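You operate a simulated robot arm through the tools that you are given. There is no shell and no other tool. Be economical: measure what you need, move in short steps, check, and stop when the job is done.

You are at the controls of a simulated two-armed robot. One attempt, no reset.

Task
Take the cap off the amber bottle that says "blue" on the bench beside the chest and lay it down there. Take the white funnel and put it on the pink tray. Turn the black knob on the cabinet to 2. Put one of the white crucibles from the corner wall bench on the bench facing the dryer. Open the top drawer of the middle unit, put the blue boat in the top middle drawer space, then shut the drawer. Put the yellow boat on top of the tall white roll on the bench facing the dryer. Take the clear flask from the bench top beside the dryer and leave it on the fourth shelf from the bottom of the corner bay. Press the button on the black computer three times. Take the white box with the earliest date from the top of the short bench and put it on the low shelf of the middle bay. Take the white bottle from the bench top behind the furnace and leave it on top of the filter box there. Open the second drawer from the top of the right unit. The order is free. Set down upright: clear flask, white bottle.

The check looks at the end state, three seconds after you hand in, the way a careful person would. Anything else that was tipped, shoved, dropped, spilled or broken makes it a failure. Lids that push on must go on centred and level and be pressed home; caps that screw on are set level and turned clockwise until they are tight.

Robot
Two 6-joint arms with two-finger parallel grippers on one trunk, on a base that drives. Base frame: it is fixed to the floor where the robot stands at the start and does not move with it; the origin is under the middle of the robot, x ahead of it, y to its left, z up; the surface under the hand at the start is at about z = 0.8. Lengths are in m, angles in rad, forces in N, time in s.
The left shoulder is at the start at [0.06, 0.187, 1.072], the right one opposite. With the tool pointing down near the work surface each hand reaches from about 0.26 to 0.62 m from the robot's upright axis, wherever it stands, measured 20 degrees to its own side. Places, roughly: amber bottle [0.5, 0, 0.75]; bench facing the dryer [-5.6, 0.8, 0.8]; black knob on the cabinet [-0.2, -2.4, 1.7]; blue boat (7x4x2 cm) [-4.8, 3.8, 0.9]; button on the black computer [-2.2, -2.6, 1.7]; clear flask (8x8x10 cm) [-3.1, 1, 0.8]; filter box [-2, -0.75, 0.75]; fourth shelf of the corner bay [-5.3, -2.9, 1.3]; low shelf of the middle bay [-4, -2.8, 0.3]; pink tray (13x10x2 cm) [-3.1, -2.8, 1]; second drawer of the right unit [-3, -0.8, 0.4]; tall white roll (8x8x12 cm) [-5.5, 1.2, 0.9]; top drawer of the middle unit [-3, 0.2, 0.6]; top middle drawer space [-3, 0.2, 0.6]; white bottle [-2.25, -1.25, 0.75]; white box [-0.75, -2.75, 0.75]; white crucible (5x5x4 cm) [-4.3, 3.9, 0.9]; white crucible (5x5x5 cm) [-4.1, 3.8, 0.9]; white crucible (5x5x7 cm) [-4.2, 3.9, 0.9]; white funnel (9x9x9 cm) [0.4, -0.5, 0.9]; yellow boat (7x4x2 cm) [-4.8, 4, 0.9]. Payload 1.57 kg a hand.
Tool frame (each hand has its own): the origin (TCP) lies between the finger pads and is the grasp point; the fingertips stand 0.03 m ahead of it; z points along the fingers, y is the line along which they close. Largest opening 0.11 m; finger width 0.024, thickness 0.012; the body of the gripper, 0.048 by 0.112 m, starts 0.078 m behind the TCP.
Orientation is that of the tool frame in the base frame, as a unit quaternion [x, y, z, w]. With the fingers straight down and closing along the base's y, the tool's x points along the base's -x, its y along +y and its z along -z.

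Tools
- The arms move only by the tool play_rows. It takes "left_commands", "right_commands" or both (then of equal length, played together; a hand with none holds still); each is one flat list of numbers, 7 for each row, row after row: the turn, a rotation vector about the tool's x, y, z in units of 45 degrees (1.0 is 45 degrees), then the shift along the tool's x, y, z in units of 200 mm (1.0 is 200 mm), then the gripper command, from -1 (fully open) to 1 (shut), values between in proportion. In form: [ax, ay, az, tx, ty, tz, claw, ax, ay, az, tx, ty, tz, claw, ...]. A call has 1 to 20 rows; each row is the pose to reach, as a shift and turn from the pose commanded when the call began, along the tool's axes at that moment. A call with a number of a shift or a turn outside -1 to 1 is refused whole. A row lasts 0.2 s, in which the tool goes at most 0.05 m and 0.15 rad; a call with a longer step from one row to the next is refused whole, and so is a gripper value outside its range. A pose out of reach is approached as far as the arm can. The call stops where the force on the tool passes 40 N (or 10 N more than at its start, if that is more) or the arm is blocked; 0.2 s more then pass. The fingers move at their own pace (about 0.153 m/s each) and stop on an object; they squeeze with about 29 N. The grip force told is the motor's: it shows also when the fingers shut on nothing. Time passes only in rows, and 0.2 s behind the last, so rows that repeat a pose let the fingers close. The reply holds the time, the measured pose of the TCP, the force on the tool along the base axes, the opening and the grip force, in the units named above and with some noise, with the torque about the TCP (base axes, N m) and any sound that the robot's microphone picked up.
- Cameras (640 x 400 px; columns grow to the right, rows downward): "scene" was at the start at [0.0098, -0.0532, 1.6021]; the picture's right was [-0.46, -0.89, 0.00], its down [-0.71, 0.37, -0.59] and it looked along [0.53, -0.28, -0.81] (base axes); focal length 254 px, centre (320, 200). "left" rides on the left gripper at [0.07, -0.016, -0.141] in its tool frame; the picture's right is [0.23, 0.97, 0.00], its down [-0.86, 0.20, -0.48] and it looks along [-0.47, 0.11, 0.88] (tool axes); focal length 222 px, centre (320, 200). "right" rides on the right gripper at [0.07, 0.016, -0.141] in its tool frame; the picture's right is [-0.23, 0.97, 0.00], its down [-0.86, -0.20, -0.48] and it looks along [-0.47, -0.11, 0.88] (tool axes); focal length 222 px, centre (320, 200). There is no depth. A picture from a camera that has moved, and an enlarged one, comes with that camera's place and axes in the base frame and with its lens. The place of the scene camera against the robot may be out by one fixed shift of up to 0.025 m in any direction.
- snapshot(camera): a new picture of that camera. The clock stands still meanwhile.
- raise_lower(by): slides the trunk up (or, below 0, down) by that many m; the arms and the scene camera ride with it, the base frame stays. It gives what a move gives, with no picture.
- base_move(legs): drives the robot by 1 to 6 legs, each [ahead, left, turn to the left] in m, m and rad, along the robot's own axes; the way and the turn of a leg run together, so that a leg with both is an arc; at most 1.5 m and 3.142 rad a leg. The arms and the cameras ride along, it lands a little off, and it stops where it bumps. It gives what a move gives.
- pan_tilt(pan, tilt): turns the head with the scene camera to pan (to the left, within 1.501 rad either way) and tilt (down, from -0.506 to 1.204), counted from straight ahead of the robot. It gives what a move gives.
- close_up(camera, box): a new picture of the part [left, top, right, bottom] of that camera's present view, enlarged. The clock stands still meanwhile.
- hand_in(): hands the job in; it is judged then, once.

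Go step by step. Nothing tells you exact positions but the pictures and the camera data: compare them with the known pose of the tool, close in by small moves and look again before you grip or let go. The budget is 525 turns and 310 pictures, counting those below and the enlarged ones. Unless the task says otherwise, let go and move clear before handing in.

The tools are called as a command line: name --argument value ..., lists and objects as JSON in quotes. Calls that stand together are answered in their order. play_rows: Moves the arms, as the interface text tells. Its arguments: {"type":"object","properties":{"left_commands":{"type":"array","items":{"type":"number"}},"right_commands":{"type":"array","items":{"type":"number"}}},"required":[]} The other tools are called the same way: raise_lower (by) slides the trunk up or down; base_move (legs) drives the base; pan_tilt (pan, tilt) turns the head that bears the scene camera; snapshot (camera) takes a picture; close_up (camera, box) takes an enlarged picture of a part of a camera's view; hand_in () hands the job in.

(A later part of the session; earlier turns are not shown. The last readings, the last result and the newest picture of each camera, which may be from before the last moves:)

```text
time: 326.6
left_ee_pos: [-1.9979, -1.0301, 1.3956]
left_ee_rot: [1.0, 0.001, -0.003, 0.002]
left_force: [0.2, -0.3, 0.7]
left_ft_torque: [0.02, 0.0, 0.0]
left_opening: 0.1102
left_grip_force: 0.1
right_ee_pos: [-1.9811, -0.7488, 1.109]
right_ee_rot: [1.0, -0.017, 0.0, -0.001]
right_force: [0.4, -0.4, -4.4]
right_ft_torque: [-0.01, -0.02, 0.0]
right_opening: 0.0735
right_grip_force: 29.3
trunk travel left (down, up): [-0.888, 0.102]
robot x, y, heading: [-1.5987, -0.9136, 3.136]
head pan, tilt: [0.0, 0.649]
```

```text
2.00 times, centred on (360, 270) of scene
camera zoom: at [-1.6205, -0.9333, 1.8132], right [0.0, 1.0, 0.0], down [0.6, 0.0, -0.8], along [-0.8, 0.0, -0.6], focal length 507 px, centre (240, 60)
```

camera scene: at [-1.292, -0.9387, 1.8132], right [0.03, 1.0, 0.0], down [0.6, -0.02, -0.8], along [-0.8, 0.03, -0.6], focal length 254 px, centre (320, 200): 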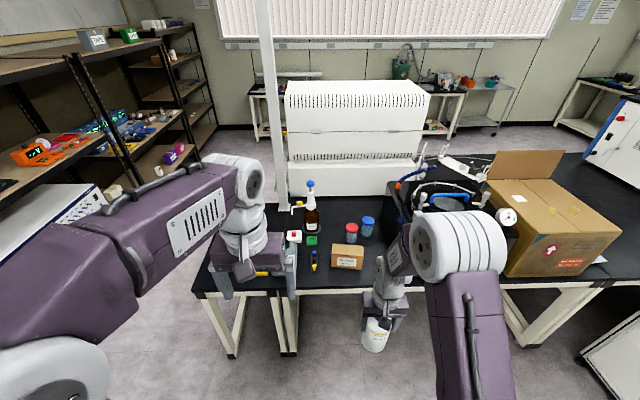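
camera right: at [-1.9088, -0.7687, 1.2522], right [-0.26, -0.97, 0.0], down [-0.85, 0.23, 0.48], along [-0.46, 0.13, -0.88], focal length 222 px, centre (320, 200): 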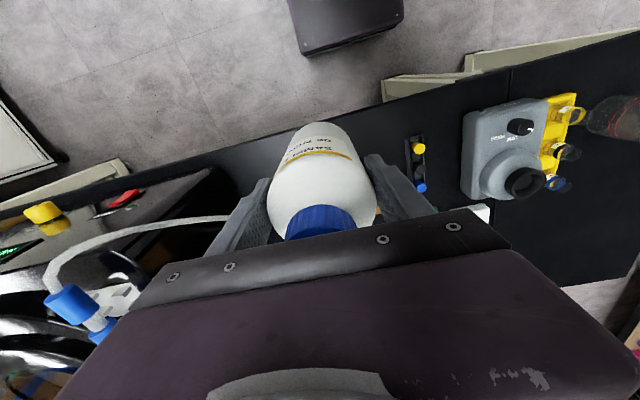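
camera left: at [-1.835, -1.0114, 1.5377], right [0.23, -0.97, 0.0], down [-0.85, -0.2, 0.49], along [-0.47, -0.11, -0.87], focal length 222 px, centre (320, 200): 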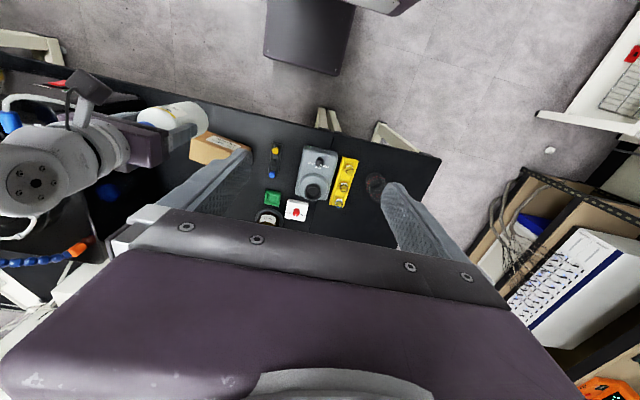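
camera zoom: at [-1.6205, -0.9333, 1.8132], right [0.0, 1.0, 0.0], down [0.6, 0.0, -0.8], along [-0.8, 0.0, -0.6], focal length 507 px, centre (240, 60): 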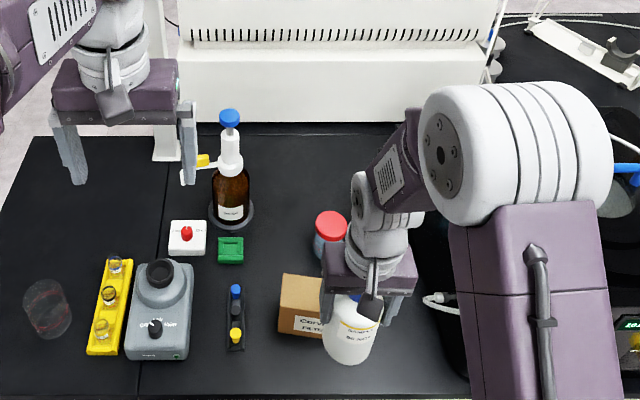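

Box top centre ≈[-2.112, -0.757, 0.89]. I move the bottle over it.

play_rows --right_commands '[0, 0, 0, -0.2, 0.02, 0, 1, 0, 0, 0, -0.4, 0.04, 0, 1, 0, 0, 0, -0.6, 0.057, 0, 1, 0, 0, 0, -0.655, 0.057, 0, 1, 0, 0, 0, -0.655, 0.057, 0, 1]'

close_up --camera "left" --box '[100, 60, 300, 185]'

close_up --camera "scene" --box '[320, 240, 480, 370]'

```text
time: 327.8
left_ee_pos: [-1.9987, -1.0301, 1.3956]
left_ee_rot: [1.0, 0.001, -0.002, 0.001]
left_force: [-0.2, 0.3, 0.6]
left_ft_torque: [0.03, 0.02, 0.0]
left_opening: 0.11
left_grip_force: 0.1
right_ee_pos: [-2.112, -0.7576, 1.1095]
right_ee_rot: [1.0, -0.017, 0.0, -0.001]
right_force: [0.1, -0.5, -5.1]
right_ft_torque: [0.03, -0.02, 0.01]
right_opening: 0.0734
right_grip_force: 29.2
trunk travel left (down, up): [-0.888, 0.102]
robot x, y, heading: [-1.5965, -0.9155, 3.133]
head pan, tilt: [0.0, 0.649]
```

```text
3.20 times, centred on (200, 122) of left
camera zoom: at [-1.9285, -1.0116, 1.5381], right [0.23, -0.97, 0.0], down [-0.85, -0.2, 0.48], along [-0.47, -0.11, -0.88], focal length 711 px, centre (704, 448)
```

zoom: 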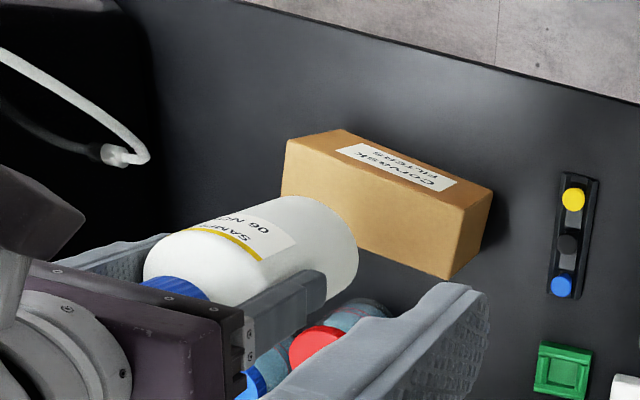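

```text
3.08 times, centred on (400, 305) of scene
camera zoom: at [-1.6207, -0.9333, 1.8132], right [0.0, 1.0, 0.0], down [0.6, 0.0, -0.8], along [-0.8, 0.0, -0.61], focal length 780 px, centre (74, -123)
```

zoom: 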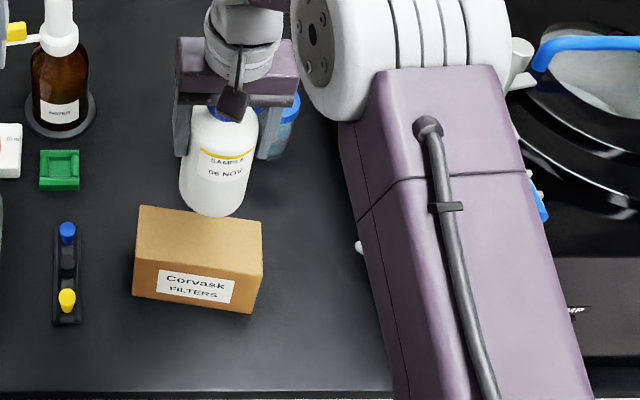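

The left camera confirms alignment. I lower gently until contact.

play_rows --right_commands '[0, 0, 0, 0.02, -0.025, 0.15, 1, 0, 0, 0, 0.02, -0.025, 0.3, 1, 0, 0, 0, 0.02, -0.025, 0.36, 1, 0, 0, 0, 0.02, -0.025, 0.4, 1, 0, 0, 0, 0.02, -0.025, 0.43, 1, 0, 0, 0, 0.02, -0.025, 0.45, 1, 0, 0, 0, 0.02, -0.025, 0.47, 1, 0, 0, 0, 0.02, -0.025, 0.49, 1]'

close_up --camera "left" --box '[100, 60, 300, 185]'

close_up --camera "scene" --box '[320, 240, 480, 370]'

```text
time: 329.6
left_ee_pos: [-1.9991, -1.0279, 1.3961]
left_ee_rot: [1.0, 0.001, -0.003, 0.002]
left_force: [-0.2, 0.2, -0.2]
left_ft_torque: [-0.03, 0.0, 0.0]
left_opening: 0.11
left_grip_force: 0.0
right_ee_pos: [-2.1091, -0.751, 1.0118]
right_ee_rot: [1.0, -0.017, -0.001, 0.0]
right_force: [-0.3, -0.4, -4.8]
right_ft_torque: [-0.02, -0.02, 0.0]
right_opening: 0.0734
right_grip_force: 29.0
trunk travel left (down, up): [-0.888, 0.102]
robot x, y, heading: [-1.5962, -0.91, 3.137]
head pan, tilt: [0.0, 0.649]
```

```text
3.20 times, centred on (200, 122) of left
camera zoom: at [-1.9288, -1.0114, 1.5381], right [0.23, -0.97, 0.0], down [-0.85, -0.2, 0.48], along [-0.47, -0.11, -0.88], focal length 711 px, centre (704, 448)
```

zoom: 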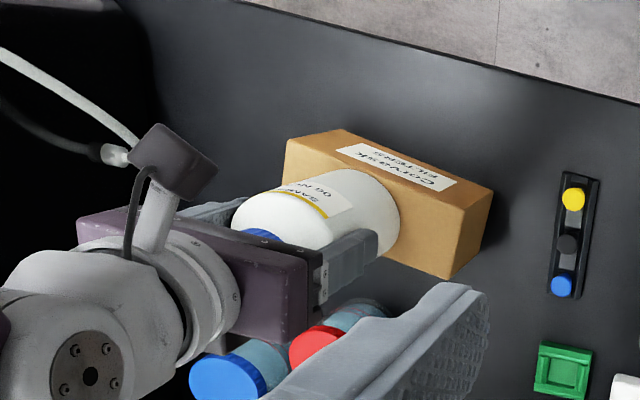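

```text
3.08 times, centred on (400, 305) of scene
camera zoom: at [-1.6211, -0.9331, 1.8132], right [0.0, 1.0, 0.0], down [0.61, 0.0, -0.8], along [-0.8, 0.0, -0.61], focal length 780 px, centre (74, -123)
```

zoom: 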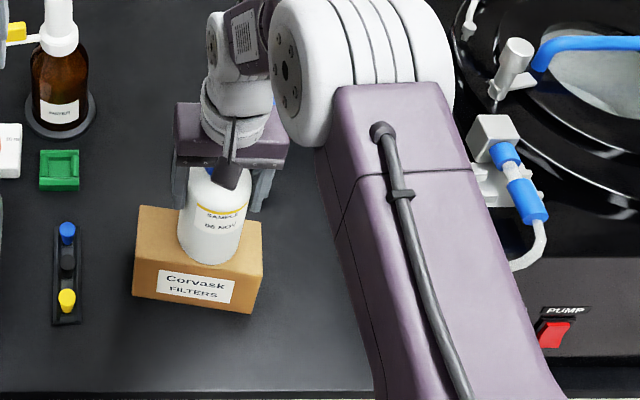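

Almost there. I continue down in small steps.

play_rows --right_commands '[0, 0, 0, 0, 0, 0.015, 1, 0, 0, 0, 0, 0, 0.03, 1, 0, 0, 0, 0, 0, 0.045, 1, 0, 0, 0, 0, 0, 0.06, 1, 0, 0, 0, 0, 0, 0.075, 1, 0, 0, 0, 0, 0, 0.09, 1, 0, 0, 0, 0, 0, 0.105, 1, 0, 0, 0, 0, 0, 0.12, 1]'

close_up --camera "left" --box '[100, 60, 300, 185]'

close_up --camera "scene" --box '[320, 240, 480, 370]'

```text
time: 331.4
left_ee_pos: [-1.9945, -1.0313, 1.3968]
left_ee_rot: [1.0, 0.001, -0.004, 0.001]
left_force: [-1.0, -0.1, -0.3]
left_ft_torque: [-0.01, 0.0, -0.03]
left_opening: 0.11
left_grip_force: 0.0
right_ee_pos: [-2.1061, -0.7526, 0.9917]
right_ee_rot: [1.0, -0.018, -0.001, -0.001]
right_force: [10.8, -0.8, 26.6]
right_ft_torque: [-0.82, -0.86, 0.13]
right_opening: 0.0734
right_grip_force: 29.0
trunk travel left (down, up): [-0.888, 0.102]
robot x, y, heading: [-1.5996, -0.9135, 3.136]
head pan, tilt: [0.0, 0.649]
stopped in row 8 (right hand): the force on the tool passed its limit at 43 N (the readings are from after the stop); the commanded pose is now the measured one
```

```text
3.20 times, centred on (200, 122) of left
camera zoom: at [-1.9232, -1.0129, 1.5392], right [0.23, -0.97, 0.0], down [-0.85, -0.2, 0.49], along [-0.47, -0.11, -0.87], focal length 711 px, centre (704, 448)
```

zoom: 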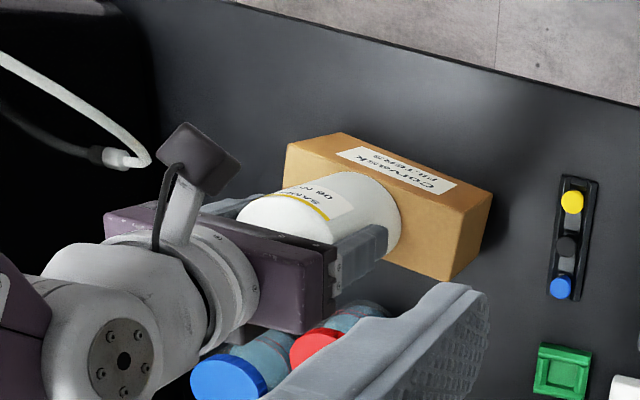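

```text
3.08 times, centred on (400, 305) of scene
camera zoom: at [-1.6144, -0.9348, 1.8133], right [0.0, 1.0, 0.0], down [0.6, 0.0, -0.8], along [-0.8, 0.0, -0.6], focal length 780 px, centre (74, -123)
```

zoom: 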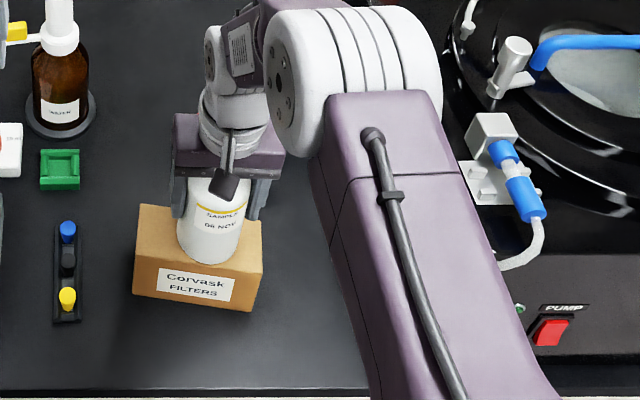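

Bottle stands on the box. I ease off 2 mm and release, then lift away.

play_rows --right_commands '[0, 0, 0, -0.01, 0, -0.012, 1, 0, 0, 0, -0.01, 0, -0.012, 1, 0, 0, 0, -0.01, 0, -0.012, 0.2, 0, 0, 0, -0.01, 0, -0.012, -0.5, 0, 0, 0, -0.01, 0, -0.012, -1, 0, 0, 0, -0.01, 0, -0.012, -1]'

close_up --camera "scene" --box '[320, 240, 480, 370]'

snapshot --camera "right"

```text
time: 332.8
left_ee_pos: [-1.9973, -1.0296, 1.3973]
left_ee_rot: [1.0, 0.0, -0.003, 0.0]
left_force: [-0.5, 0.5, -0.1]
left_ft_torque: [-0.01, 0.0, 0.01]
left_opening: 0.1103
left_grip_force: 0.0
right_ee_pos: [-2.1105, -0.751, 0.9935]
right_ee_rot: [1.0, -0.017, -0.002, -0.001]
right_force: [0.5, 0.4, 6.7]
right_ft_torque: [-0.07, -0.02, 0.02]
right_opening: 0.1099
right_grip_force: 0.2
trunk travel left (down, up): [-0.888, 0.102]
robot x, y, heading: [-1.5986, -0.9114, 3.144]
head pan, tilt: [0.0, 0.649]
```

```text
3.08 times, centred on (400, 305) of scene
camera zoom: at [-1.6184, -0.9337, 1.8133], right [0.0, 1.0, 0.0], down [0.6, 0.0, -0.8], along [-0.8, 0.0, -0.6], focal length 780 px, centre (74, -123)
```

zoom: 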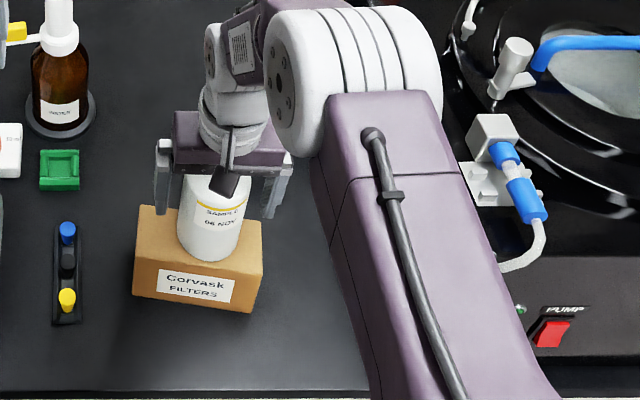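

```text
155 pictures are left
camera right: at [-2.0404, -0.7706, 1.135], right [-0.26, -0.97, 0.0], down [-0.85, 0.23, 0.48], along [-0.47, 0.13, -0.88], focal length 222 px, centre (320, 200)
```

right: 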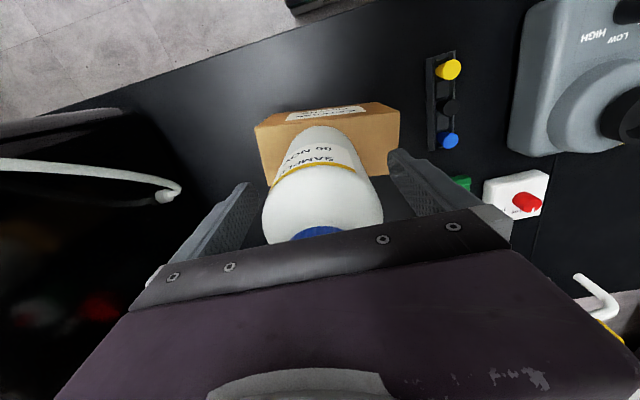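

Released upright. I lift the hand straight up and check.

play_rows --right_commands '[0, 0, 0, 0, 0, -0.05, -1, 0, 0, 0, 0, 0, -0.2, -1, 0, 0, 0, 0, 0, -0.4, -1, 0, 0, 0, 0, 0, -0.6, -1, 0, 0, 0, 0, 0, -0.8, -1, 0, 0, 0, 0, 0, -0.95, -1]'

close_up --camera "scene" --box '[320, 240, 480, 370]'

```text
time: 334.2
left_ee_pos: [-1.9978, -1.0302, 1.3964]
left_ee_rot: [1.0, 0.001, -0.004, 0.001]
left_force: [0.2, 0.3, -0.4]
left_ft_torque: [0.03, 0.0, 0.0]
left_opening: 0.1102
left_grip_force: 0.0
right_ee_pos: [-2.1114, -0.7499, 1.1839]
right_ee_rot: [1.0, -0.017, -0.002, -0.001]
right_force: [0.0, -0.8, 0.0]
right_ft_torque: [0.0, -0.03, 0.02]
right_opening: 0.1102
right_grip_force: 0.2
trunk travel left (down, up): [-0.888, 0.102]
robot x, y, heading: [-1.5969, -0.9097, 3.138]
head pan, tilt: [0.0, 0.649]
```

```text
3.08 times, centred on (400, 305) of scene
camera zoom: at [-1.6188, -0.9337, 1.8132], right [0.0, 1.0, 0.0], down [0.6, 0.0, -0.8], along [-0.8, 0.0, -0.6], focal length 780 px, centre (74, -123)
```

zoom: 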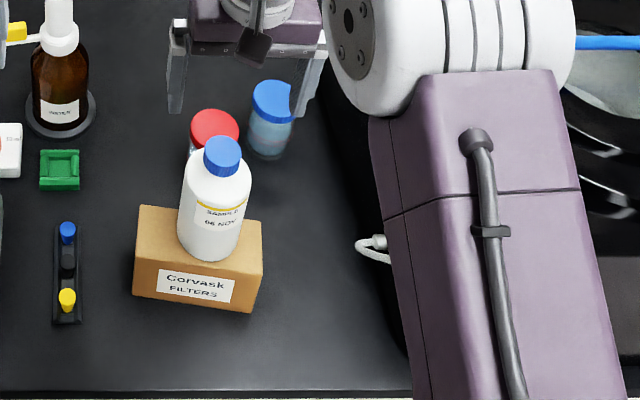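

The white bottle stands on the filter box. I tuck the right hand, back out and drive via the aisle to the west side of the drawer units.

play_rows --right_commands '[0, 0, 0, 0.15, 0, 0, -1, 0, 0, 0, 0.3, -0.1, 0, -1, 0, 0, 0, 0.45, -0.2, 0, -1, 0, 0, 0, 0.6, -0.3, 0, -1, 0, 0, 0, 0.75, -0.3, 0, -1]' --left_commands '[0, 0, 0, 0.1, 0, 0, -1, 0, 0, 0, 0.2, 0, 0, -1, 0, 0, 0, 0.3, 0, 0, -1, 0, 0, 0, 0.4, 0, 0, -1, 0, 0, 0, 0.4, 0, 0, -1]'

base_move --legs '[[-0.35, 0, 0], [0, 1.09, 0], [1.3, 0, 0], [1.1, 0, 0]]'

pan_tilt --pan -1.2 --tilt 0.4

snapshot --camera "scene"

```text
time: 335.4
left_ee_pos: [-1.9158, -1.0303, 1.3966]
left_ee_rot: [1.0, 0.001, -0.004, 0.001]
left_force: [1.2, 0.4, 0.2]
left_ft_torque: [-0.04, 0.01, -0.03]
left_opening: 0.11
left_grip_force: 0.0
right_ee_pos: [-1.9568, -0.6964, 1.1841]
right_ee_rot: [1.0, -0.017, -0.003, -0.001]
right_force: [-0.1, -0.2, -0.8]
right_ft_torque: [0.0, 0.02, -0.01]
right_opening: 0.1099
right_grip_force: 0.1
trunk travel left (down, up): [-0.888, 0.102]
robot x, y, heading: [-1.5978, -0.9136, 3.141]
head pan, tilt: [0.0, 0.649]
```

```text
time: 354.3
left_ee_pos: [-3.9707, -2.1237, 1.3958]
left_ee_rot: [1.0, 0.003, -0.004, 0.001]
left_force: [1.1, -0.2, 0.1]
left_ft_torque: [-0.01, 0.0, -0.04]
left_opening: 0.1101
left_grip_force: 0.0
right_ee_pos: [-4.0126, -1.792, 1.1825]
right_ee_rot: [1.0, -0.016, -0.002, -0.001]
right_force: [0.3, 0.1, 0.5]
right_ft_torque: [0.01, 0.0, 0.0]
right_opening: 0.1101
right_grip_force: 0.1
trunk travel left (down, up): [-0.888, 0.102]
robot x, y, heading: [-3.6474, -2.0071, 3.143]
head pan, tilt: [0.0, 0.649]
```

```text
time: 355.7
left_ee_pos: [-3.9717, -2.1236, 1.3961]
left_ee_rot: [1.0, 0.002, -0.003, 0.001]
left_force: [-0.9, -1.4, 0.8]
left_ft_torque: [-0.01, -0.01, 0.0]
left_opening: 0.1101
left_grip_force: 0.1
right_ee_pos: [-4.0128, -1.7906, 1.1816]
right_ee_rot: [1.0, -0.016, -0.001, -0.001]
right_force: [-1.0, 0.0, 0.7]
right_ft_torque: [0.04, 0.03, -0.01]
right_opening: 0.1101
right_grip_force: 0.2
trunk travel left (down, up): [-0.888, 0.102]
robot x, y, heading: [-3.651, -2.0085, 3.141]
head pan, tilt: [-1.201, 0.4]
```

```text
153 pictures are left
camera scene: at [-3.6198, -1.9408, 1.8357], right [0.93, 0.36, 0.0], down [0.14, -0.36, -0.92], along [-0.33, 0.86, -0.39], focal length 254 px, centre (320, 200)
```

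scene: 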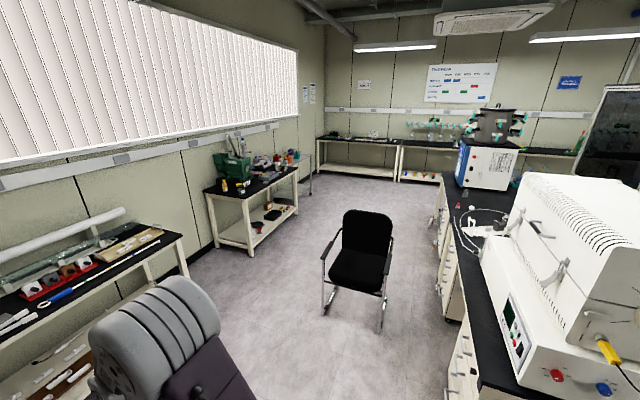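

I see the drawer units on the island's west face and a chair in the way at about [-3.95, 0]. I turn north and take a better look.

base_move --legs '[[0.35, 0, -1.57], [0.35, 0, 0]]'

pan_tilt --pan -0.5 --tilt 0.5

snapshot --camera "scene"

```text
time: 361.8
left_ee_pos: [-3.9884, -1.1191, 1.395]
left_ee_rot: [0.708, -0.706, -0.004, -0.002]
left_force: [0.0, -0.3, 0.9]
left_ft_torque: [0.02, 0.0, 0.01]
left_opening: 0.11
left_grip_force: 0.0
right_ee_pos: [-3.6537, -1.0781, 1.1842]
right_ee_rot: [-0.695, 0.719, 0.002, 0.002]
right_force: [1.2, -0.6, -0.4]
right_ft_torque: [0.05, -0.01, -0.01]
right_opening: 0.1099
right_grip_force: 0.0
trunk travel left (down, up): [-0.888, 0.102]
robot x, y, heading: [-3.8692, -1.4352, 1.567]
head pan, tilt: [-1.201, 0.4]
cut short: leg 1
```

```text
time: 362.8
left_ee_pos: [-3.9865, -1.116, 1.3948]
left_ee_rot: [0.708, -0.706, -0.003, -0.002]
left_force: [-1.2, 0.0, 0.2]
left_ft_torque: [0.02, -0.01, 0.04]
left_opening: 0.1098
left_grip_force: 0.0
right_ee_pos: [-3.6543, -1.0747, 1.1829]
right_ee_rot: [-0.694, 0.72, 0.0, 0.002]
right_force: [-0.1, 0.2, 0.0]
right_ft_torque: [-0.02, -0.05, 0.04]
right_opening: 0.11
right_grip_force: 0.1
trunk travel left (down, up): [-0.888, 0.102]
robot x, y, heading: [-3.8725, -1.4379, 1.57]
head pan, tilt: [-0.499, 0.499]
```

```text
152 pictures are left
camera scene: at [-3.8235, -1.4358, 1.8266], right [0.88, -0.48, 0.0], down [-0.23, -0.42, -0.88], along [0.42, 0.77, -0.48], focal length 254 px, centre (320, 200)
```

scene: 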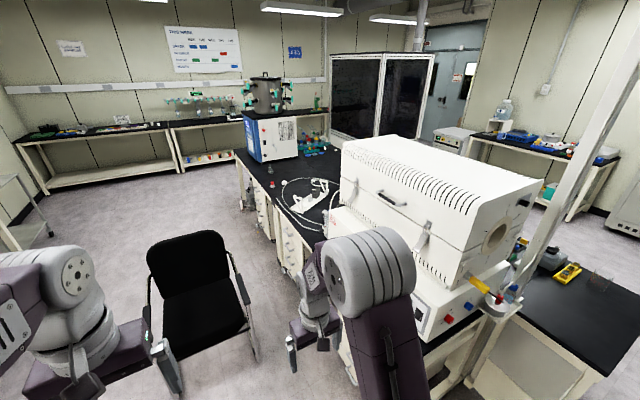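

I turn to face the drawer units (east) and step north a bit.

base_move --legs '[[0, 0, -1.57], [0, 0.4, 0]]'

pan_tilt --pan 0.2 --tilt 0.75

snapshot --camera "scene"

```text
time: 369.1
left_ee_pos: [-3.5515, -0.9216, 1.3954]
left_ee_rot: [-0.002, 1.0, 0.002, 0.003]
left_force: [-0.2, 0.3, -0.6]
left_ft_torque: [-0.02, 0.02, 0.01]
left_opening: 0.11
left_grip_force: 0.1
right_ee_pos: [-3.5094, -1.2539, 1.1817]
right_ee_rot: [0.017, 1.0, 0.001, 0.001]
right_force: [-0.4, -0.1, -0.3]
right_ft_torque: [0.02, -0.01, -0.01]
right_opening: 0.1101
right_grip_force: 0.1
trunk travel left (down, up): [-0.888, 0.102]
robot x, y, heading: [-3.8692, -1.0366, -0.005]
head pan, tilt: [-0.499, 0.499]
```

```text
time: 370.2
left_ee_pos: [-3.5516, -0.9202, 1.3957]
left_ee_rot: [-0.002, 1.0, 0.002, 0.004]
left_force: [0.1, 0.5, 1.3]
left_ft_torque: [0.0, 0.05, -0.02]
left_opening: 0.11
left_grip_force: 0.1
right_ee_pos: [-3.5092, -1.2517, 1.1828]
right_ee_rot: [0.017, 1.0, -0.002, 0.002]
right_force: [0.4, -0.3, -0.3]
right_ft_torque: [0.0, -0.01, -0.01]
right_opening: 0.11
right_grip_force: 0.1
trunk travel left (down, up): [-0.888, 0.102]
robot x, y, heading: [-3.8725, -1.0348, -0.003]
head pan, tilt: [0.201, 0.75]
```

```text
151 pictures are left
camera scene: at [-3.8462, -1.0378, 1.8047], right [0.2, -0.98, 0.0], down [-0.67, -0.13, -0.73], along [0.72, 0.14, -0.68], focal length 254 px, centre (320, 200)
```

scene: 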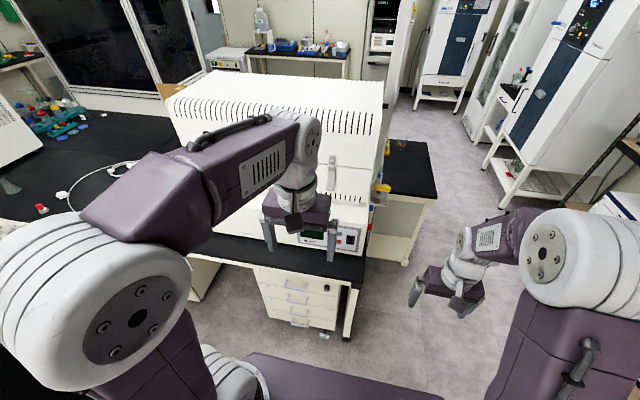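

close_up --camera "scene" --box '[240, 250, 360, 340]'

```text
4.44 times, centred on (300, 295) of scene
camera zoom: at [-3.8462, -1.0378, 1.8047], right [0.2, -0.98, 0.0], down [-0.67, -0.13, -0.73], along [0.72, 0.14, -0.68], focal length 1127 px, centre (409, -222)
```

zoom: 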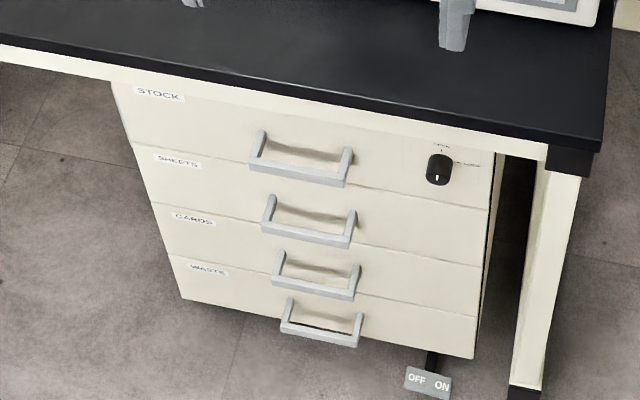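

close_up --camera "scene" --box '[312, 275, 342, 298]'

close_up --camera "scene" --box '[310, 320, 350, 345]'

```text
16.00 times, centred on (327, 286) of scene
camera zoom: at [-3.8462, -1.0378, 1.8047], right [0.2, -0.98, 0.0], down [-0.67, -0.13, -0.73], along [0.72, 0.14, -0.68], focal length 4058 px, centre (208, -1184)
```

zoom: 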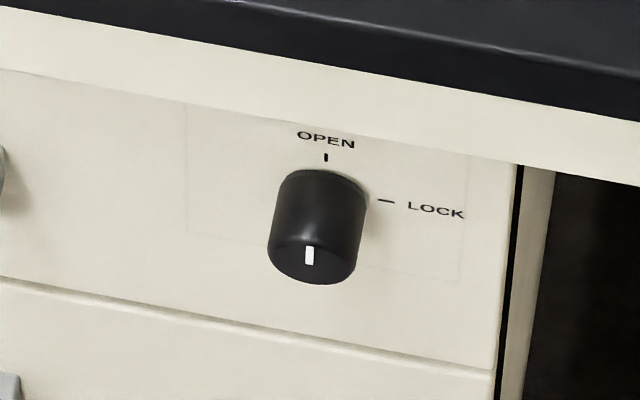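

```text
16.00 times, centred on (330, 332) of scene
camera zoom: at [-3.8462, -1.0378, 1.8047], right [0.2, -0.98, 0.0], down [-0.67, -0.13, -0.73], along [0.72, 0.14, -0.68], focal length 4058 px, centre (160, -1920)
```

zoom: 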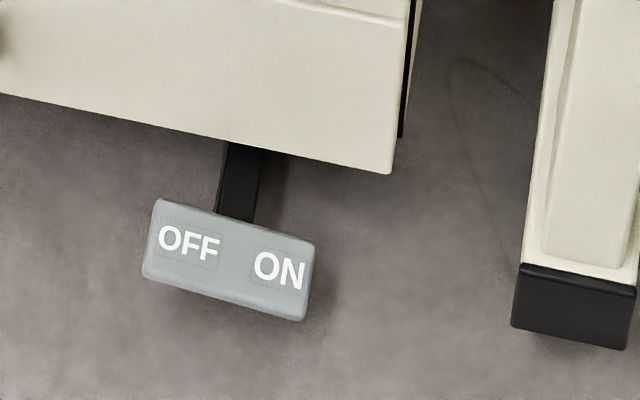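

Right unit: STOCK/SHEETS/CARDS/WASTE, lock knob at OPEN, second drawer (SHEETS) handle near [-3.25, -0.80, 0.49]. I lower the trunk and orient the left hand horizontally with vertical closing.

raise_lower --by -0.4

raise_lower --by -0.3

play_rows --left_commands '[0, -0.16, 0, 0, 0, 0, -1, 0, -0.33, 0, 0, 0, 0, -1, 0, -0.5, 0, 0, 0, 0, -1, 0, -0.67, 0, 0, 0, 0, -1, 0, -0.84, 0, 0, 0, 0, -1, 0, -1, 0, 0, 0, 0, -1]'

play_rows --left_commands '[0, -0.16, 0, 0, 0, 0, -1, 0, -0.33, 0, 0, 0, 0, -1, 0, -0.5, 0, 0, 0, 0, -1, 0, -0.67, 0, 0, 0, 0, -1, 0, -0.84, 0, 0, 0, 0, -1, 0, -1, 0, 0, 0, 0, -1]'

play_rows --left_commands '[0, 0, 0.16, 0, 0, 0, -1, 0, 0, 0.33, 0, 0, 0, -1, 0, 0, 0.5, 0, 0, 0, -1, 0, 0, 0.67, 0, 0, 0, -1, 0, 0, 0.84, 0, 0, 0, -1, 0, 0, 1, 0, 0, 0, -1]'

play_rows --left_commands '[0, 0, 0.16, 0, 0, 0, -1, 0, 0, 0.33, 0, 0, 0, -1, 0, 0, 0.5, 0, 0, 0, -1, 0, 0, 0.67, 0, 0, 0, -1, 0, 0, 0.84, 0, 0, 0, -1, 0, 0, 1, 0, 0, 0, -1]'

snapshot --camera "left"

snapshot --camera "scene"

```text
time: 374.0
left_ee_pos: [-3.5506, -0.917, 0.9953]
left_ee_rot: [-0.003, 1.0, 0.0, 0.003]
left_force: [-0.2, 1.3, -0.8]
left_ft_torque: [-0.01, 0.02, -0.02]
left_opening: 0.1101
left_grip_force: 0.0
right_ee_pos: [-3.5095, -1.2528, 0.7826]
right_ee_rot: [0.017, 1.0, 0.0, 0.002]
right_force: [0.1, 0.5, -0.5]
right_ft_torque: [-0.02, 0.02, 0.03]
right_opening: 0.1096
right_grip_force: 0.1
trunk travel left (down, up): [-0.488, 0.502]
robot x, y, heading: [-3.872, -1.0356, -0.001]
head pan, tilt: [0.201, 0.75]
```

```text
time: 377.0
left_ee_pos: [-3.552, -0.9169, 0.6953]
left_ee_rot: [-0.003, 1.0, 0.001, 0.003]
left_force: [-0.2, -0.8, -0.3]
left_ft_torque: [0.0, 0.0, 0.0]
left_opening: 0.1099
left_grip_force: 0.1
right_ee_pos: [-3.5091, -1.252, 0.4829]
right_ee_rot: [0.016, 1.0, -0.001, 0.002]
right_force: [0.0, 0.6, -0.2]
right_ft_torque: [0.04, 0.02, 0.0]
right_opening: 0.11
right_grip_force: 0.1
trunk travel left (down, up): [-0.188, 0.802]
robot x, y, heading: [-3.8748, -1.0316, -0.004]
head pan, tilt: [0.201, 0.75]
```

```text
time: 378.4
left_ee_pos: [-3.5074, -0.9653, 0.6712]
left_ee_rot: [-0.001, 0.923, 0.001, 0.385]
left_force: [0.9, 0.2, -0.3]
left_ft_torque: [-0.01, 0.01, -0.04]
left_opening: 0.1101
left_grip_force: 0.0
left hand out of reach, approached as far as the arm can: row 3, 4, 5, 6
right_ee_pos: [-3.5104, -1.2523, 0.4831]
right_ee_rot: [0.016, 1.0, -0.001, 0.002]
right_force: [0.5, 0.2, 1.1]
right_ft_torque: [-0.01, -0.01, 0.04]
right_opening: 0.1101
right_grip_force: 0.0
trunk travel left (down, up): [-0.188, 0.802]
robot x, y, heading: [-3.8727, -1.0333, -0.006]
head pan, tilt: [0.201, 0.75]
```

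```text
time: 379.8
left_ee_pos: [-3.4721, -1.0441, 0.6634]
left_ee_rot: [-0.002, 0.703, 0.003, 0.711]
left_force: [-0.3, 0.4, 0.0]
left_ft_torque: [0.01, 0.02, -0.02]
left_opening: 0.11
left_grip_force: 0.0
left hand out of reach, approached as far as the arm can: row 2, 3, 4, 5, 6
right_ee_pos: [-3.5095, -1.2531, 0.4827]
right_ee_rot: [0.017, 1.0, -0.001, 0.001]
right_force: [0.6, 0.7, 0.0]
right_ft_torque: [-0.02, -0.02, 0.04]
right_opening: 0.11
right_grip_force: 0.0
trunk travel left (down, up): [-0.188, 0.802]
robot x, y, heading: [-3.8681, -1.0337, 0.001]
head pan, tilt: [0.201, 0.75]
```

```text
time: 381.2
left_ee_pos: [-3.4698, -1.0446, 0.6619]
left_ee_rot: [0.269, 0.651, 0.275, 0.654]
left_force: [-0.3, -1.2, 0.2]
left_ft_torque: [0.02, 0.04, 0.02]
left_opening: 0.1099
left_grip_force: 0.1
right_ee_pos: [-3.5095, -1.2528, 0.4828]
right_ee_rot: [0.017, 1.0, -0.002, 0.002]
right_force: [-0.8, 0.5, 0.9]
right_ft_torque: [0.0, 0.02, -0.04]
right_opening: 0.1099
right_grip_force: 0.1
trunk travel left (down, up): [-0.188, 0.802]
robot x, y, heading: [-3.8742, -1.0348, -0.001]
head pan, tilt: [0.201, 0.75]
```

```text
time: 382.6
left_ee_pos: [-3.4702, -1.0448, 0.663]
left_ee_rot: [0.498, 0.499, 0.504, 0.499]
left_force: [0.0, 0.1, -0.5]
left_ft_torque: [0.03, 0.01, 0.02]
left_opening: 0.11
left_grip_force: 0.0
right_ee_pos: [-3.5107, -1.2533, 0.4821]
right_ee_rot: [0.016, 1.0, -0.001, 0.002]
right_force: [0.8, -0.5, 0.5]
right_ft_torque: [-0.03, 0.0, 0.0]
right_opening: 0.1099
right_grip_force: 0.0
trunk travel left (down, up): [-0.188, 0.802]
robot x, y, heading: [-3.8715, -1.0372, -0.007]
head pan, tilt: [0.201, 0.75]
```

```text
147 pictures are left
camera left: at [-3.6117, -0.9746, 0.6464], right [-0.01, 0.22, 0.97], down [-0.48, -0.86, 0.19], along [0.88, -0.46, 0.11], focal length 222 px, centre (320, 200)
```

left: 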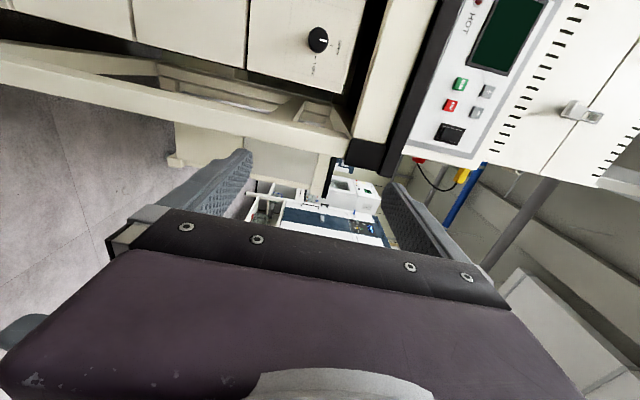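

```text
146 pictures are left
camera scene: at [-3.8462, -1.0374, 1.1046], right [0.2, -0.98, 0.0], down [-0.67, -0.14, -0.73], along [0.72, 0.14, -0.68], focal length 254 px, centre (320, 200)
```

scene: 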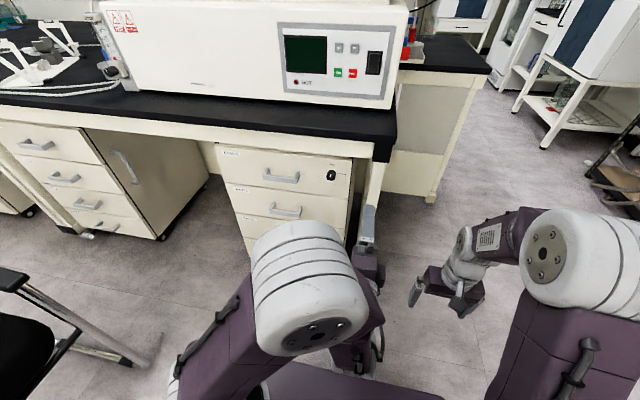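

The second handle triangulates to about [-3.231, -0.789, 0.445]. I shift the base left 15 cm and bring the hand in front of the handle.

base_move --legs '[[0, 0.15, 0]]'

play_rows --left_commands '[0, 0, 0, 0.15, 0, 0, 0, 0, 0, 0, 0.3, -0.2, -0.05, 0, 0, 0, 0, 0.45, -0.4, -0.1, 0, 0, 0, 0, 0.5, -0.6, -0.1, 0, 0, 0, 0, 0.5, -0.8, -0.1, 0, 0, 0, 0, 0.5, -1.0, -0.1, 0]'

snapshot --camera "left"

snapshot --camera "scene"

```text
time: 384.0
left_ee_pos: [-3.4696, -0.8939, 0.6613]
left_ee_rot: [0.497, 0.5, 0.503, 0.5]
left_force: [0.6, 0.0, -0.3]
left_ft_torque: [0.02, 0.0, 0.01]
left_opening: 0.11
left_grip_force: 0.0
right_ee_pos: [-3.5097, -1.1023, 0.4826]
right_ee_rot: [0.016, 1.0, -0.001, 0.002]
right_force: [0.0, -0.7, -0.2]
right_ft_torque: [0.01, -0.01, 0.0]
right_opening: 0.1099
right_grip_force: 0.1
trunk travel left (down, up): [-0.188, 0.802]
robot x, y, heading: [-3.8722, -0.8884, 0.001]
head pan, tilt: [0.201, 0.75]
```

```text
refused: row 2 steps farther than a row can; nothing moved
```

```text
145 pictures are left
camera left: at [-3.6116, -0.8243, 0.6462], right [-0.01, 0.23, 0.97], down [-0.47, -0.86, 0.19], along [0.88, -0.46, 0.11], focal length 222 px, centre (320, 200)
```

left: 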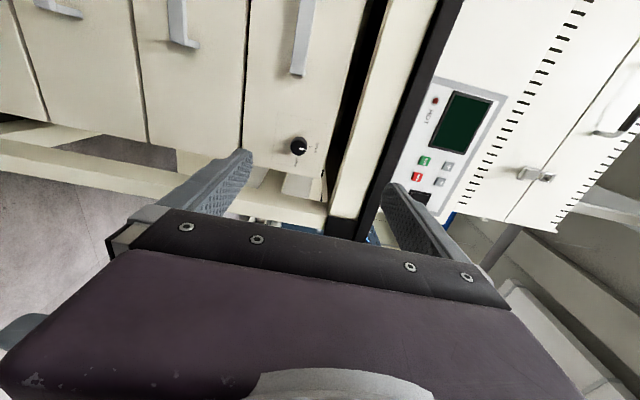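

```text
144 pictures are left
camera scene: at [-3.8461, -0.8871, 1.1046], right [0.2, -0.98, 0.0], down [-0.67, -0.14, -0.73], along [0.72, 0.15, -0.68], focal length 254 px, centre (320, 200)
```

scene: 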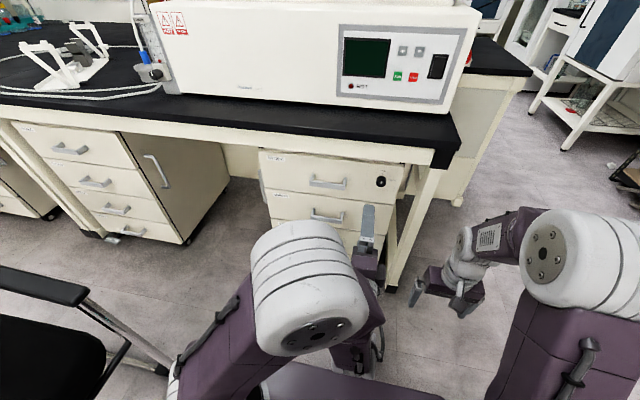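

play_rows --left_commands '[0, 0, 0, 0.08, -0.18, 0, -0.2, 0, 0, 0, 0.16, -0.36, 0, -0.2, 0, 0, 0, 0.24, -0.54, 0, -0.2, 0, 0, 0, 0.32, -0.72, 0, -0.2, 0, 0, 0, 0.42, -0.88, 0, -0.2, 0, 0, 0, 0.53, -1.0, 0, -0.2, 0, 0, 0, 0.53, -1.0, 0, -0.2]'

snapshot --camera "left"

```text
time: 384.9
left_ee_pos: [-3.4528, -0.8605, 0.6094]
left_ee_rot: [0.411, 0.517, 0.486, 0.572]
left_force: [-0.7, -0.2, -0.8]
left_ft_torque: [0.03, -0.02, 0.04]
left_opening: 0.0661
left_grip_force: 0.0
left hand out of reach, approached as far as the arm can: row 1, 2, 3
right_ee_pos: [-3.5097, -1.1019, 0.4825]
right_ee_rot: [0.016, 1.0, -0.001, 0.002]
right_force: [-1.1, 0.1, -0.4]
right_ft_torque: [0.01, -0.01, 0.03]
right_opening: 0.1097
right_grip_force: 0.0
trunk travel left (down, up): [-0.188, 0.802]
robot x, y, heading: [-3.8735, -0.8893, 0.002]
head pan, tilt: [0.201, 0.75]
stopped in row 4 (left hand): the arm was blocked; the commanded pose is now the measured one
```

```text
143 pictures are left
camera left: at [-3.5906, -0.7986, 0.5634], right [-0.13, 0.41, 0.9], down [-0.49, -0.82, 0.3], along [0.86, -0.41, 0.31], focal length 222 px, centre (320, 200)
```

left: 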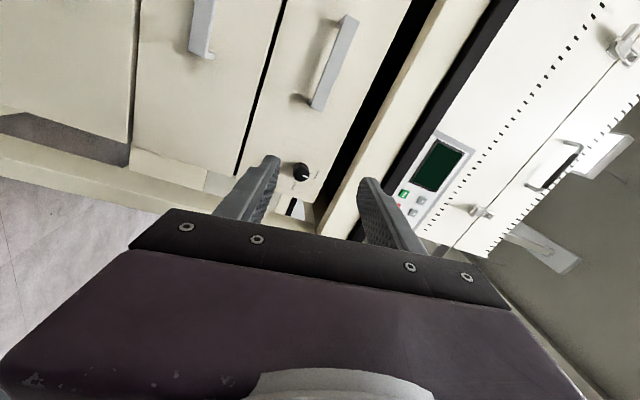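

The arm was too cramped. I correct the orientation while extending forward and slightly up.

play_rows --left_commands '[0.05, 0, 0.08, 0, 0.1, 0.1, -0.2, 0.1, -0.01, 0.16, 0, 0.2, 0.2, -0.2, 0.166, -0.025, 0.245, 0.05, 0.2, 0.3, -0.2, 0.166, -0.025, 0.245, 0.1, 0.2, 0.4, -0.2, 0.166, -0.025, 0.245, 0.2, 0.2, 0.5, -0.2, 0.166, -0.025, 0.245, 0.3, 0.2, 0.5, -0.2]'

snapshot --camera "left"

```text
time: 386.3
left_ee_pos: [-3.3576, -0.7918, 0.6492]
left_ee_rot: [0.501, 0.5, 0.5, 0.499]
left_force: [0.0, -0.3, 0.7]
left_ft_torque: [-0.01, 0.03, 0.01]
left_opening: 0.0658
left_grip_force: 0.1
right_ee_pos: [-3.5103, -1.1012, 0.4829]
right_ee_rot: [0.015, 1.0, -0.001, 0.002]
right_force: [-0.4, -0.8, 0.2]
right_ft_torque: [0.0, 0.0, 0.01]
right_opening: 0.1099
right_grip_force: 0.0
trunk travel left (down, up): [-0.188, 0.802]
robot x, y, heading: [-3.8707, -0.8885, -0.0]
head pan, tilt: [0.201, 0.75]
```

```text
142 pictures are left
camera left: at [-3.5, -0.7201, 0.6344], right [0.0, 0.22, 0.97], down [-0.48, -0.86, 0.2], along [0.88, -0.47, 0.11], focal length 222 px, centre (320, 200)
```

left: 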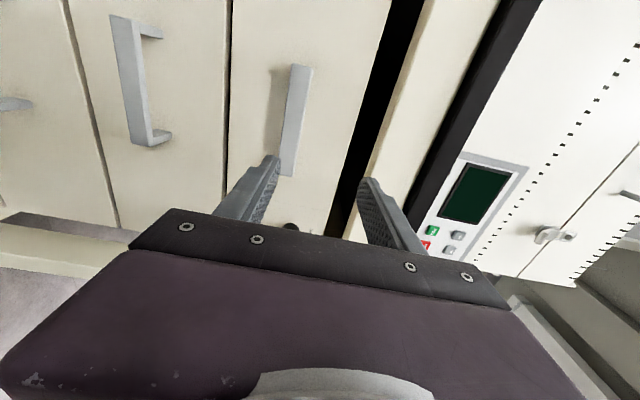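

Handle 2: bar at x≈-3.228, y centre -0.77, z≈0.445. I lower the hand to that level.

play_rows --left_commands '[0, 0, 0, 0.03, -0.2, 0, -0.2, 0, 0, 0, 0.06, -0.4, 0, -0.2, 0, 0, 0, 0.09, -0.6, 0, -0.2, 0, 0, 0, 0.11, -0.8, 0, -0.2, 0, 0, 0, 0.11, -1.0, 0, -0.2, 0, 0, 0, 0.11, -1.0, 0, -0.2]'

snapshot --camera "left"

```text
time: 387.7
left_ee_pos: [-3.3595, -0.7695, 0.4488]
left_ee_rot: [0.5, 0.5, 0.501, 0.5]
left_force: [-0.3, -0.5, -0.5]
left_ft_torque: [-0.05, 0.04, -0.03]
left_opening: 0.0664
left_grip_force: 0.0
right_ee_pos: [-3.5099, -1.1012, 0.4829]
right_ee_rot: [0.016, 1.0, -0.001, 0.002]
right_force: [1.0, 0.3, -0.3]
right_ft_torque: [-0.03, 0.04, 0.02]
right_opening: 0.1099
right_grip_force: 0.0
trunk travel left (down, up): [-0.188, 0.802]
robot x, y, heading: [-3.8725, -0.887, 0.002]
head pan, tilt: [0.201, 0.75]
```

```text
141 pictures are left
camera left: at [-3.5, -0.6974, 0.4345], right [0.0, 0.22, 0.97], down [-0.48, -0.86, 0.2], along [0.88, -0.47, 0.11], focal length 222 px, centre (320, 200)
```

left: 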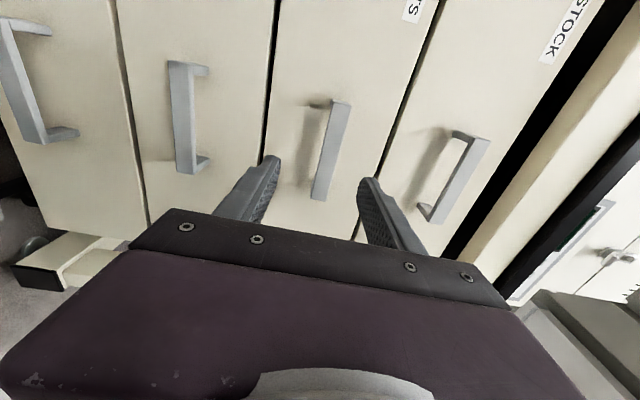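

SHEETS handle is framed between the fingers (z≈0.466). I adjust and advance.

play_rows --left_commands '[0, 0, 0, -0.02, 0.05, 0.1, -0.2, 0, 0, 0, -0.04, 0.085, 0.2, -0.2, 0, 0, 0, -0.04, 0.085, 0.35, -0.2, 0, 0, 0, -0.04, 0.085, 0.48, -0.2, 0, 0, 0, -0.04, 0.085, 0.48, -0.2]'

snapshot --camera "left"

```text
time: 388.9
left_ee_pos: [-3.2636, -0.7806, 0.4657]
left_ee_rot: [0.498, 0.503, 0.503, 0.496]
left_force: [-0.6, 0.5, -0.1]
left_ft_torque: [0.01, -0.03, -0.01]
left_opening: 0.0661
left_grip_force: 0.0
left hand out of reach, approached as far as the arm can: row 4, 5
right_ee_pos: [-3.509, -1.1014, 0.4836]
right_ee_rot: [0.016, 1.0, -0.001, 0.002]
right_force: [-0.6, -1.2, -0.6]
right_ft_torque: [0.01, 0.03, 0.02]
right_opening: 0.1101
right_grip_force: 0.0
trunk travel left (down, up): [-0.188, 0.802]
robot x, y, heading: [-3.8728, -0.8853, 0.002]
head pan, tilt: [0.201, 0.75]
```

```text
140 pictures are left
camera left: at [-3.4062, -0.7102, 0.4515], right [0.0, 0.22, 0.97], down [-0.47, -0.86, 0.2], along [0.88, -0.46, 0.11], focal length 222 px, centre (320, 200)
```

left: 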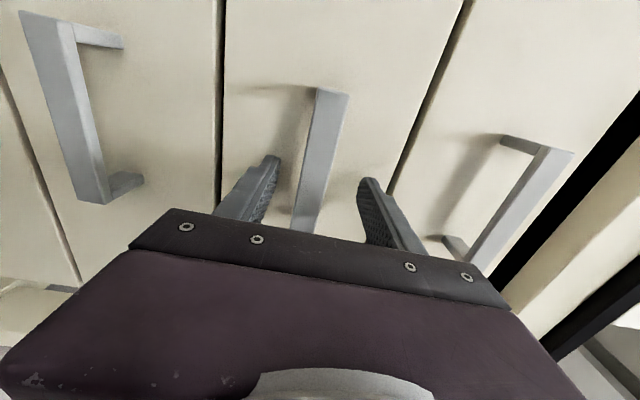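

I nudge the base forward 2.5 cm so the fingertips pass behind the bar, then close.

base_move --legs '[[0.025, 0, 0]]'

close_up --camera "left" --box '[200, 60, 440, 240]'

```text
time: 389.8
left_ee_pos: [-3.2507, -0.7798, 0.4663]
left_ee_rot: [0.499, 0.501, 0.503, 0.497]
left_force: [-10.5, -0.4, 3.2]
left_ft_torque: [-0.06, -0.01, -0.12]
left_opening: 0.0632
left_grip_force: 0.0
right_ee_pos: [-3.4924, -1.1018, 0.4839]
right_ee_rot: [0.016, 1.0, 0.0, 0.002]
right_force: [0.2, 0.0, 0.0]
right_ft_torque: [0.01, -0.02, -0.03]
right_opening: 0.1098
right_grip_force: 0.1
trunk travel left (down, up): [-0.188, 0.802]
robot x, y, heading: [-3.8571, -0.8824, 0.003]
head pan, tilt: [0.201, 0.75]
stopped in leg 1: the force on the tool passed its limit at 122 N (the readings are from after the stop); the commanded pose is now the measured one
```

```text
2.22 times, centred on (320, 150) of left
camera zoom: at [-3.3939, -0.7099, 0.4512], right [0.0, 0.22, 0.97], down [-0.47, -0.86, 0.2], along [0.88, -0.46, 0.11], focal length 494 px, centre (320, 311)
```

zoom: 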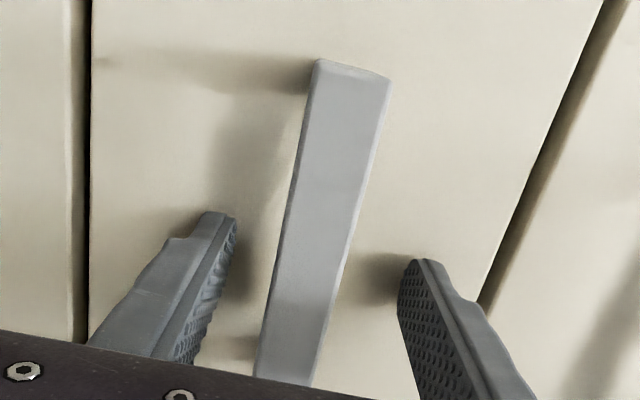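

Fingertips touch the drawer front, so the bar is between the fingers. I back off 3 mm and close on it.

play_rows --left_commands '[0, 0, 0, 0, 0, -0.02, -0.2, 0, 0, 0, 0, 0, -0.02, 1, 0, 0, 0, 0, 0, -0.02, 1, 0, 0, 0, 0, 0, -0.02, 1]'

close_up --camera "left" --box '[200, 60, 440, 240]'

```text
time: 390.8
left_ee_pos: [-3.2565, -0.7808, 0.4593]
left_ee_rot: [0.502, 0.504, 0.5, 0.494]
left_force: [-6.6, -3.1, -31.4]
left_ft_torque: [-0.88, -0.34, -0.03]
left_opening: 0.02
left_grip_force: 34.5
right_ee_pos: [-3.4915, -1.1007, 0.4817]
right_ee_rot: [0.016, 1.0, -0.001, 0.0]
right_force: [-0.4, 0.1, 0.6]
right_ft_torque: [-0.02, 0.01, -0.04]
right_opening: 0.11
right_grip_force: 0.0
trunk travel left (down, up): [-0.188, 0.802]
robot x, y, heading: [-3.8573, -0.8864, 0.004]
head pan, tilt: [0.201, 0.75]
```

```text
2.22 times, centred on (320, 150) of left
camera zoom: at [-3.3973, -0.71, 0.4469], right [0.01, 0.22, 0.97], down [-0.47, -0.86, 0.2], along [0.88, -0.46, 0.09], focal length 494 px, centre (320, 311)
```

zoom: 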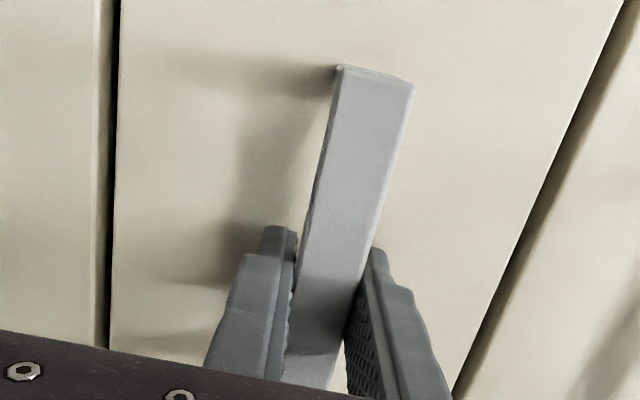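

Bar gripped (20 mm). I relieve the vertical force and start pulling with the arm.

play_rows --left_commands '[0, 0, 0, 0, -0.03, 0, 1, 0, 0, 0, 0, -0.03, -0.08, 1, 0, 0, 0, 0, -0.03, -0.2, 1, 0, 0, 0, 0, -0.03, -0.32, 1, 0, 0, 0, 0, -0.03, -0.4, 1]'

snapshot --camera "scene"

```text
time: 392.0
left_ee_pos: [-3.3348, -0.7812, 0.4602]
left_ee_rot: [0.499, 0.502, 0.503, 0.496]
left_force: [2.2, -1.2, -5.6]
left_ft_torque: [-0.74, 0.12, 0.15]
left_opening: 0.0201
left_grip_force: 33.4
right_ee_pos: [-3.4919, -1.102, 0.4823]
right_ee_rot: [0.016, 1.0, -0.002, 0.001]
right_force: [0.0, 0.0, 0.7]
right_ft_torque: [0.0, -0.01, 0.02]
right_opening: 0.11
right_grip_force: 0.0
trunk travel left (down, up): [-0.188, 0.802]
robot x, y, heading: [-3.8563, -0.8835, 0.006]
head pan, tilt: [0.201, 0.75]
```

```text
137 pictures are left
camera scene: at [-3.8287, -0.887, 1.1047], right [0.2, -0.98, 0.0], down [-0.67, -0.14, -0.73], along [0.72, 0.15, -0.68], focal length 254 px, centre (320, 200)
```

scene: 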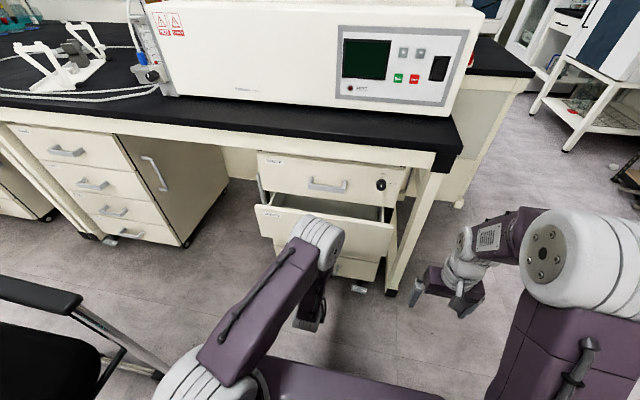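

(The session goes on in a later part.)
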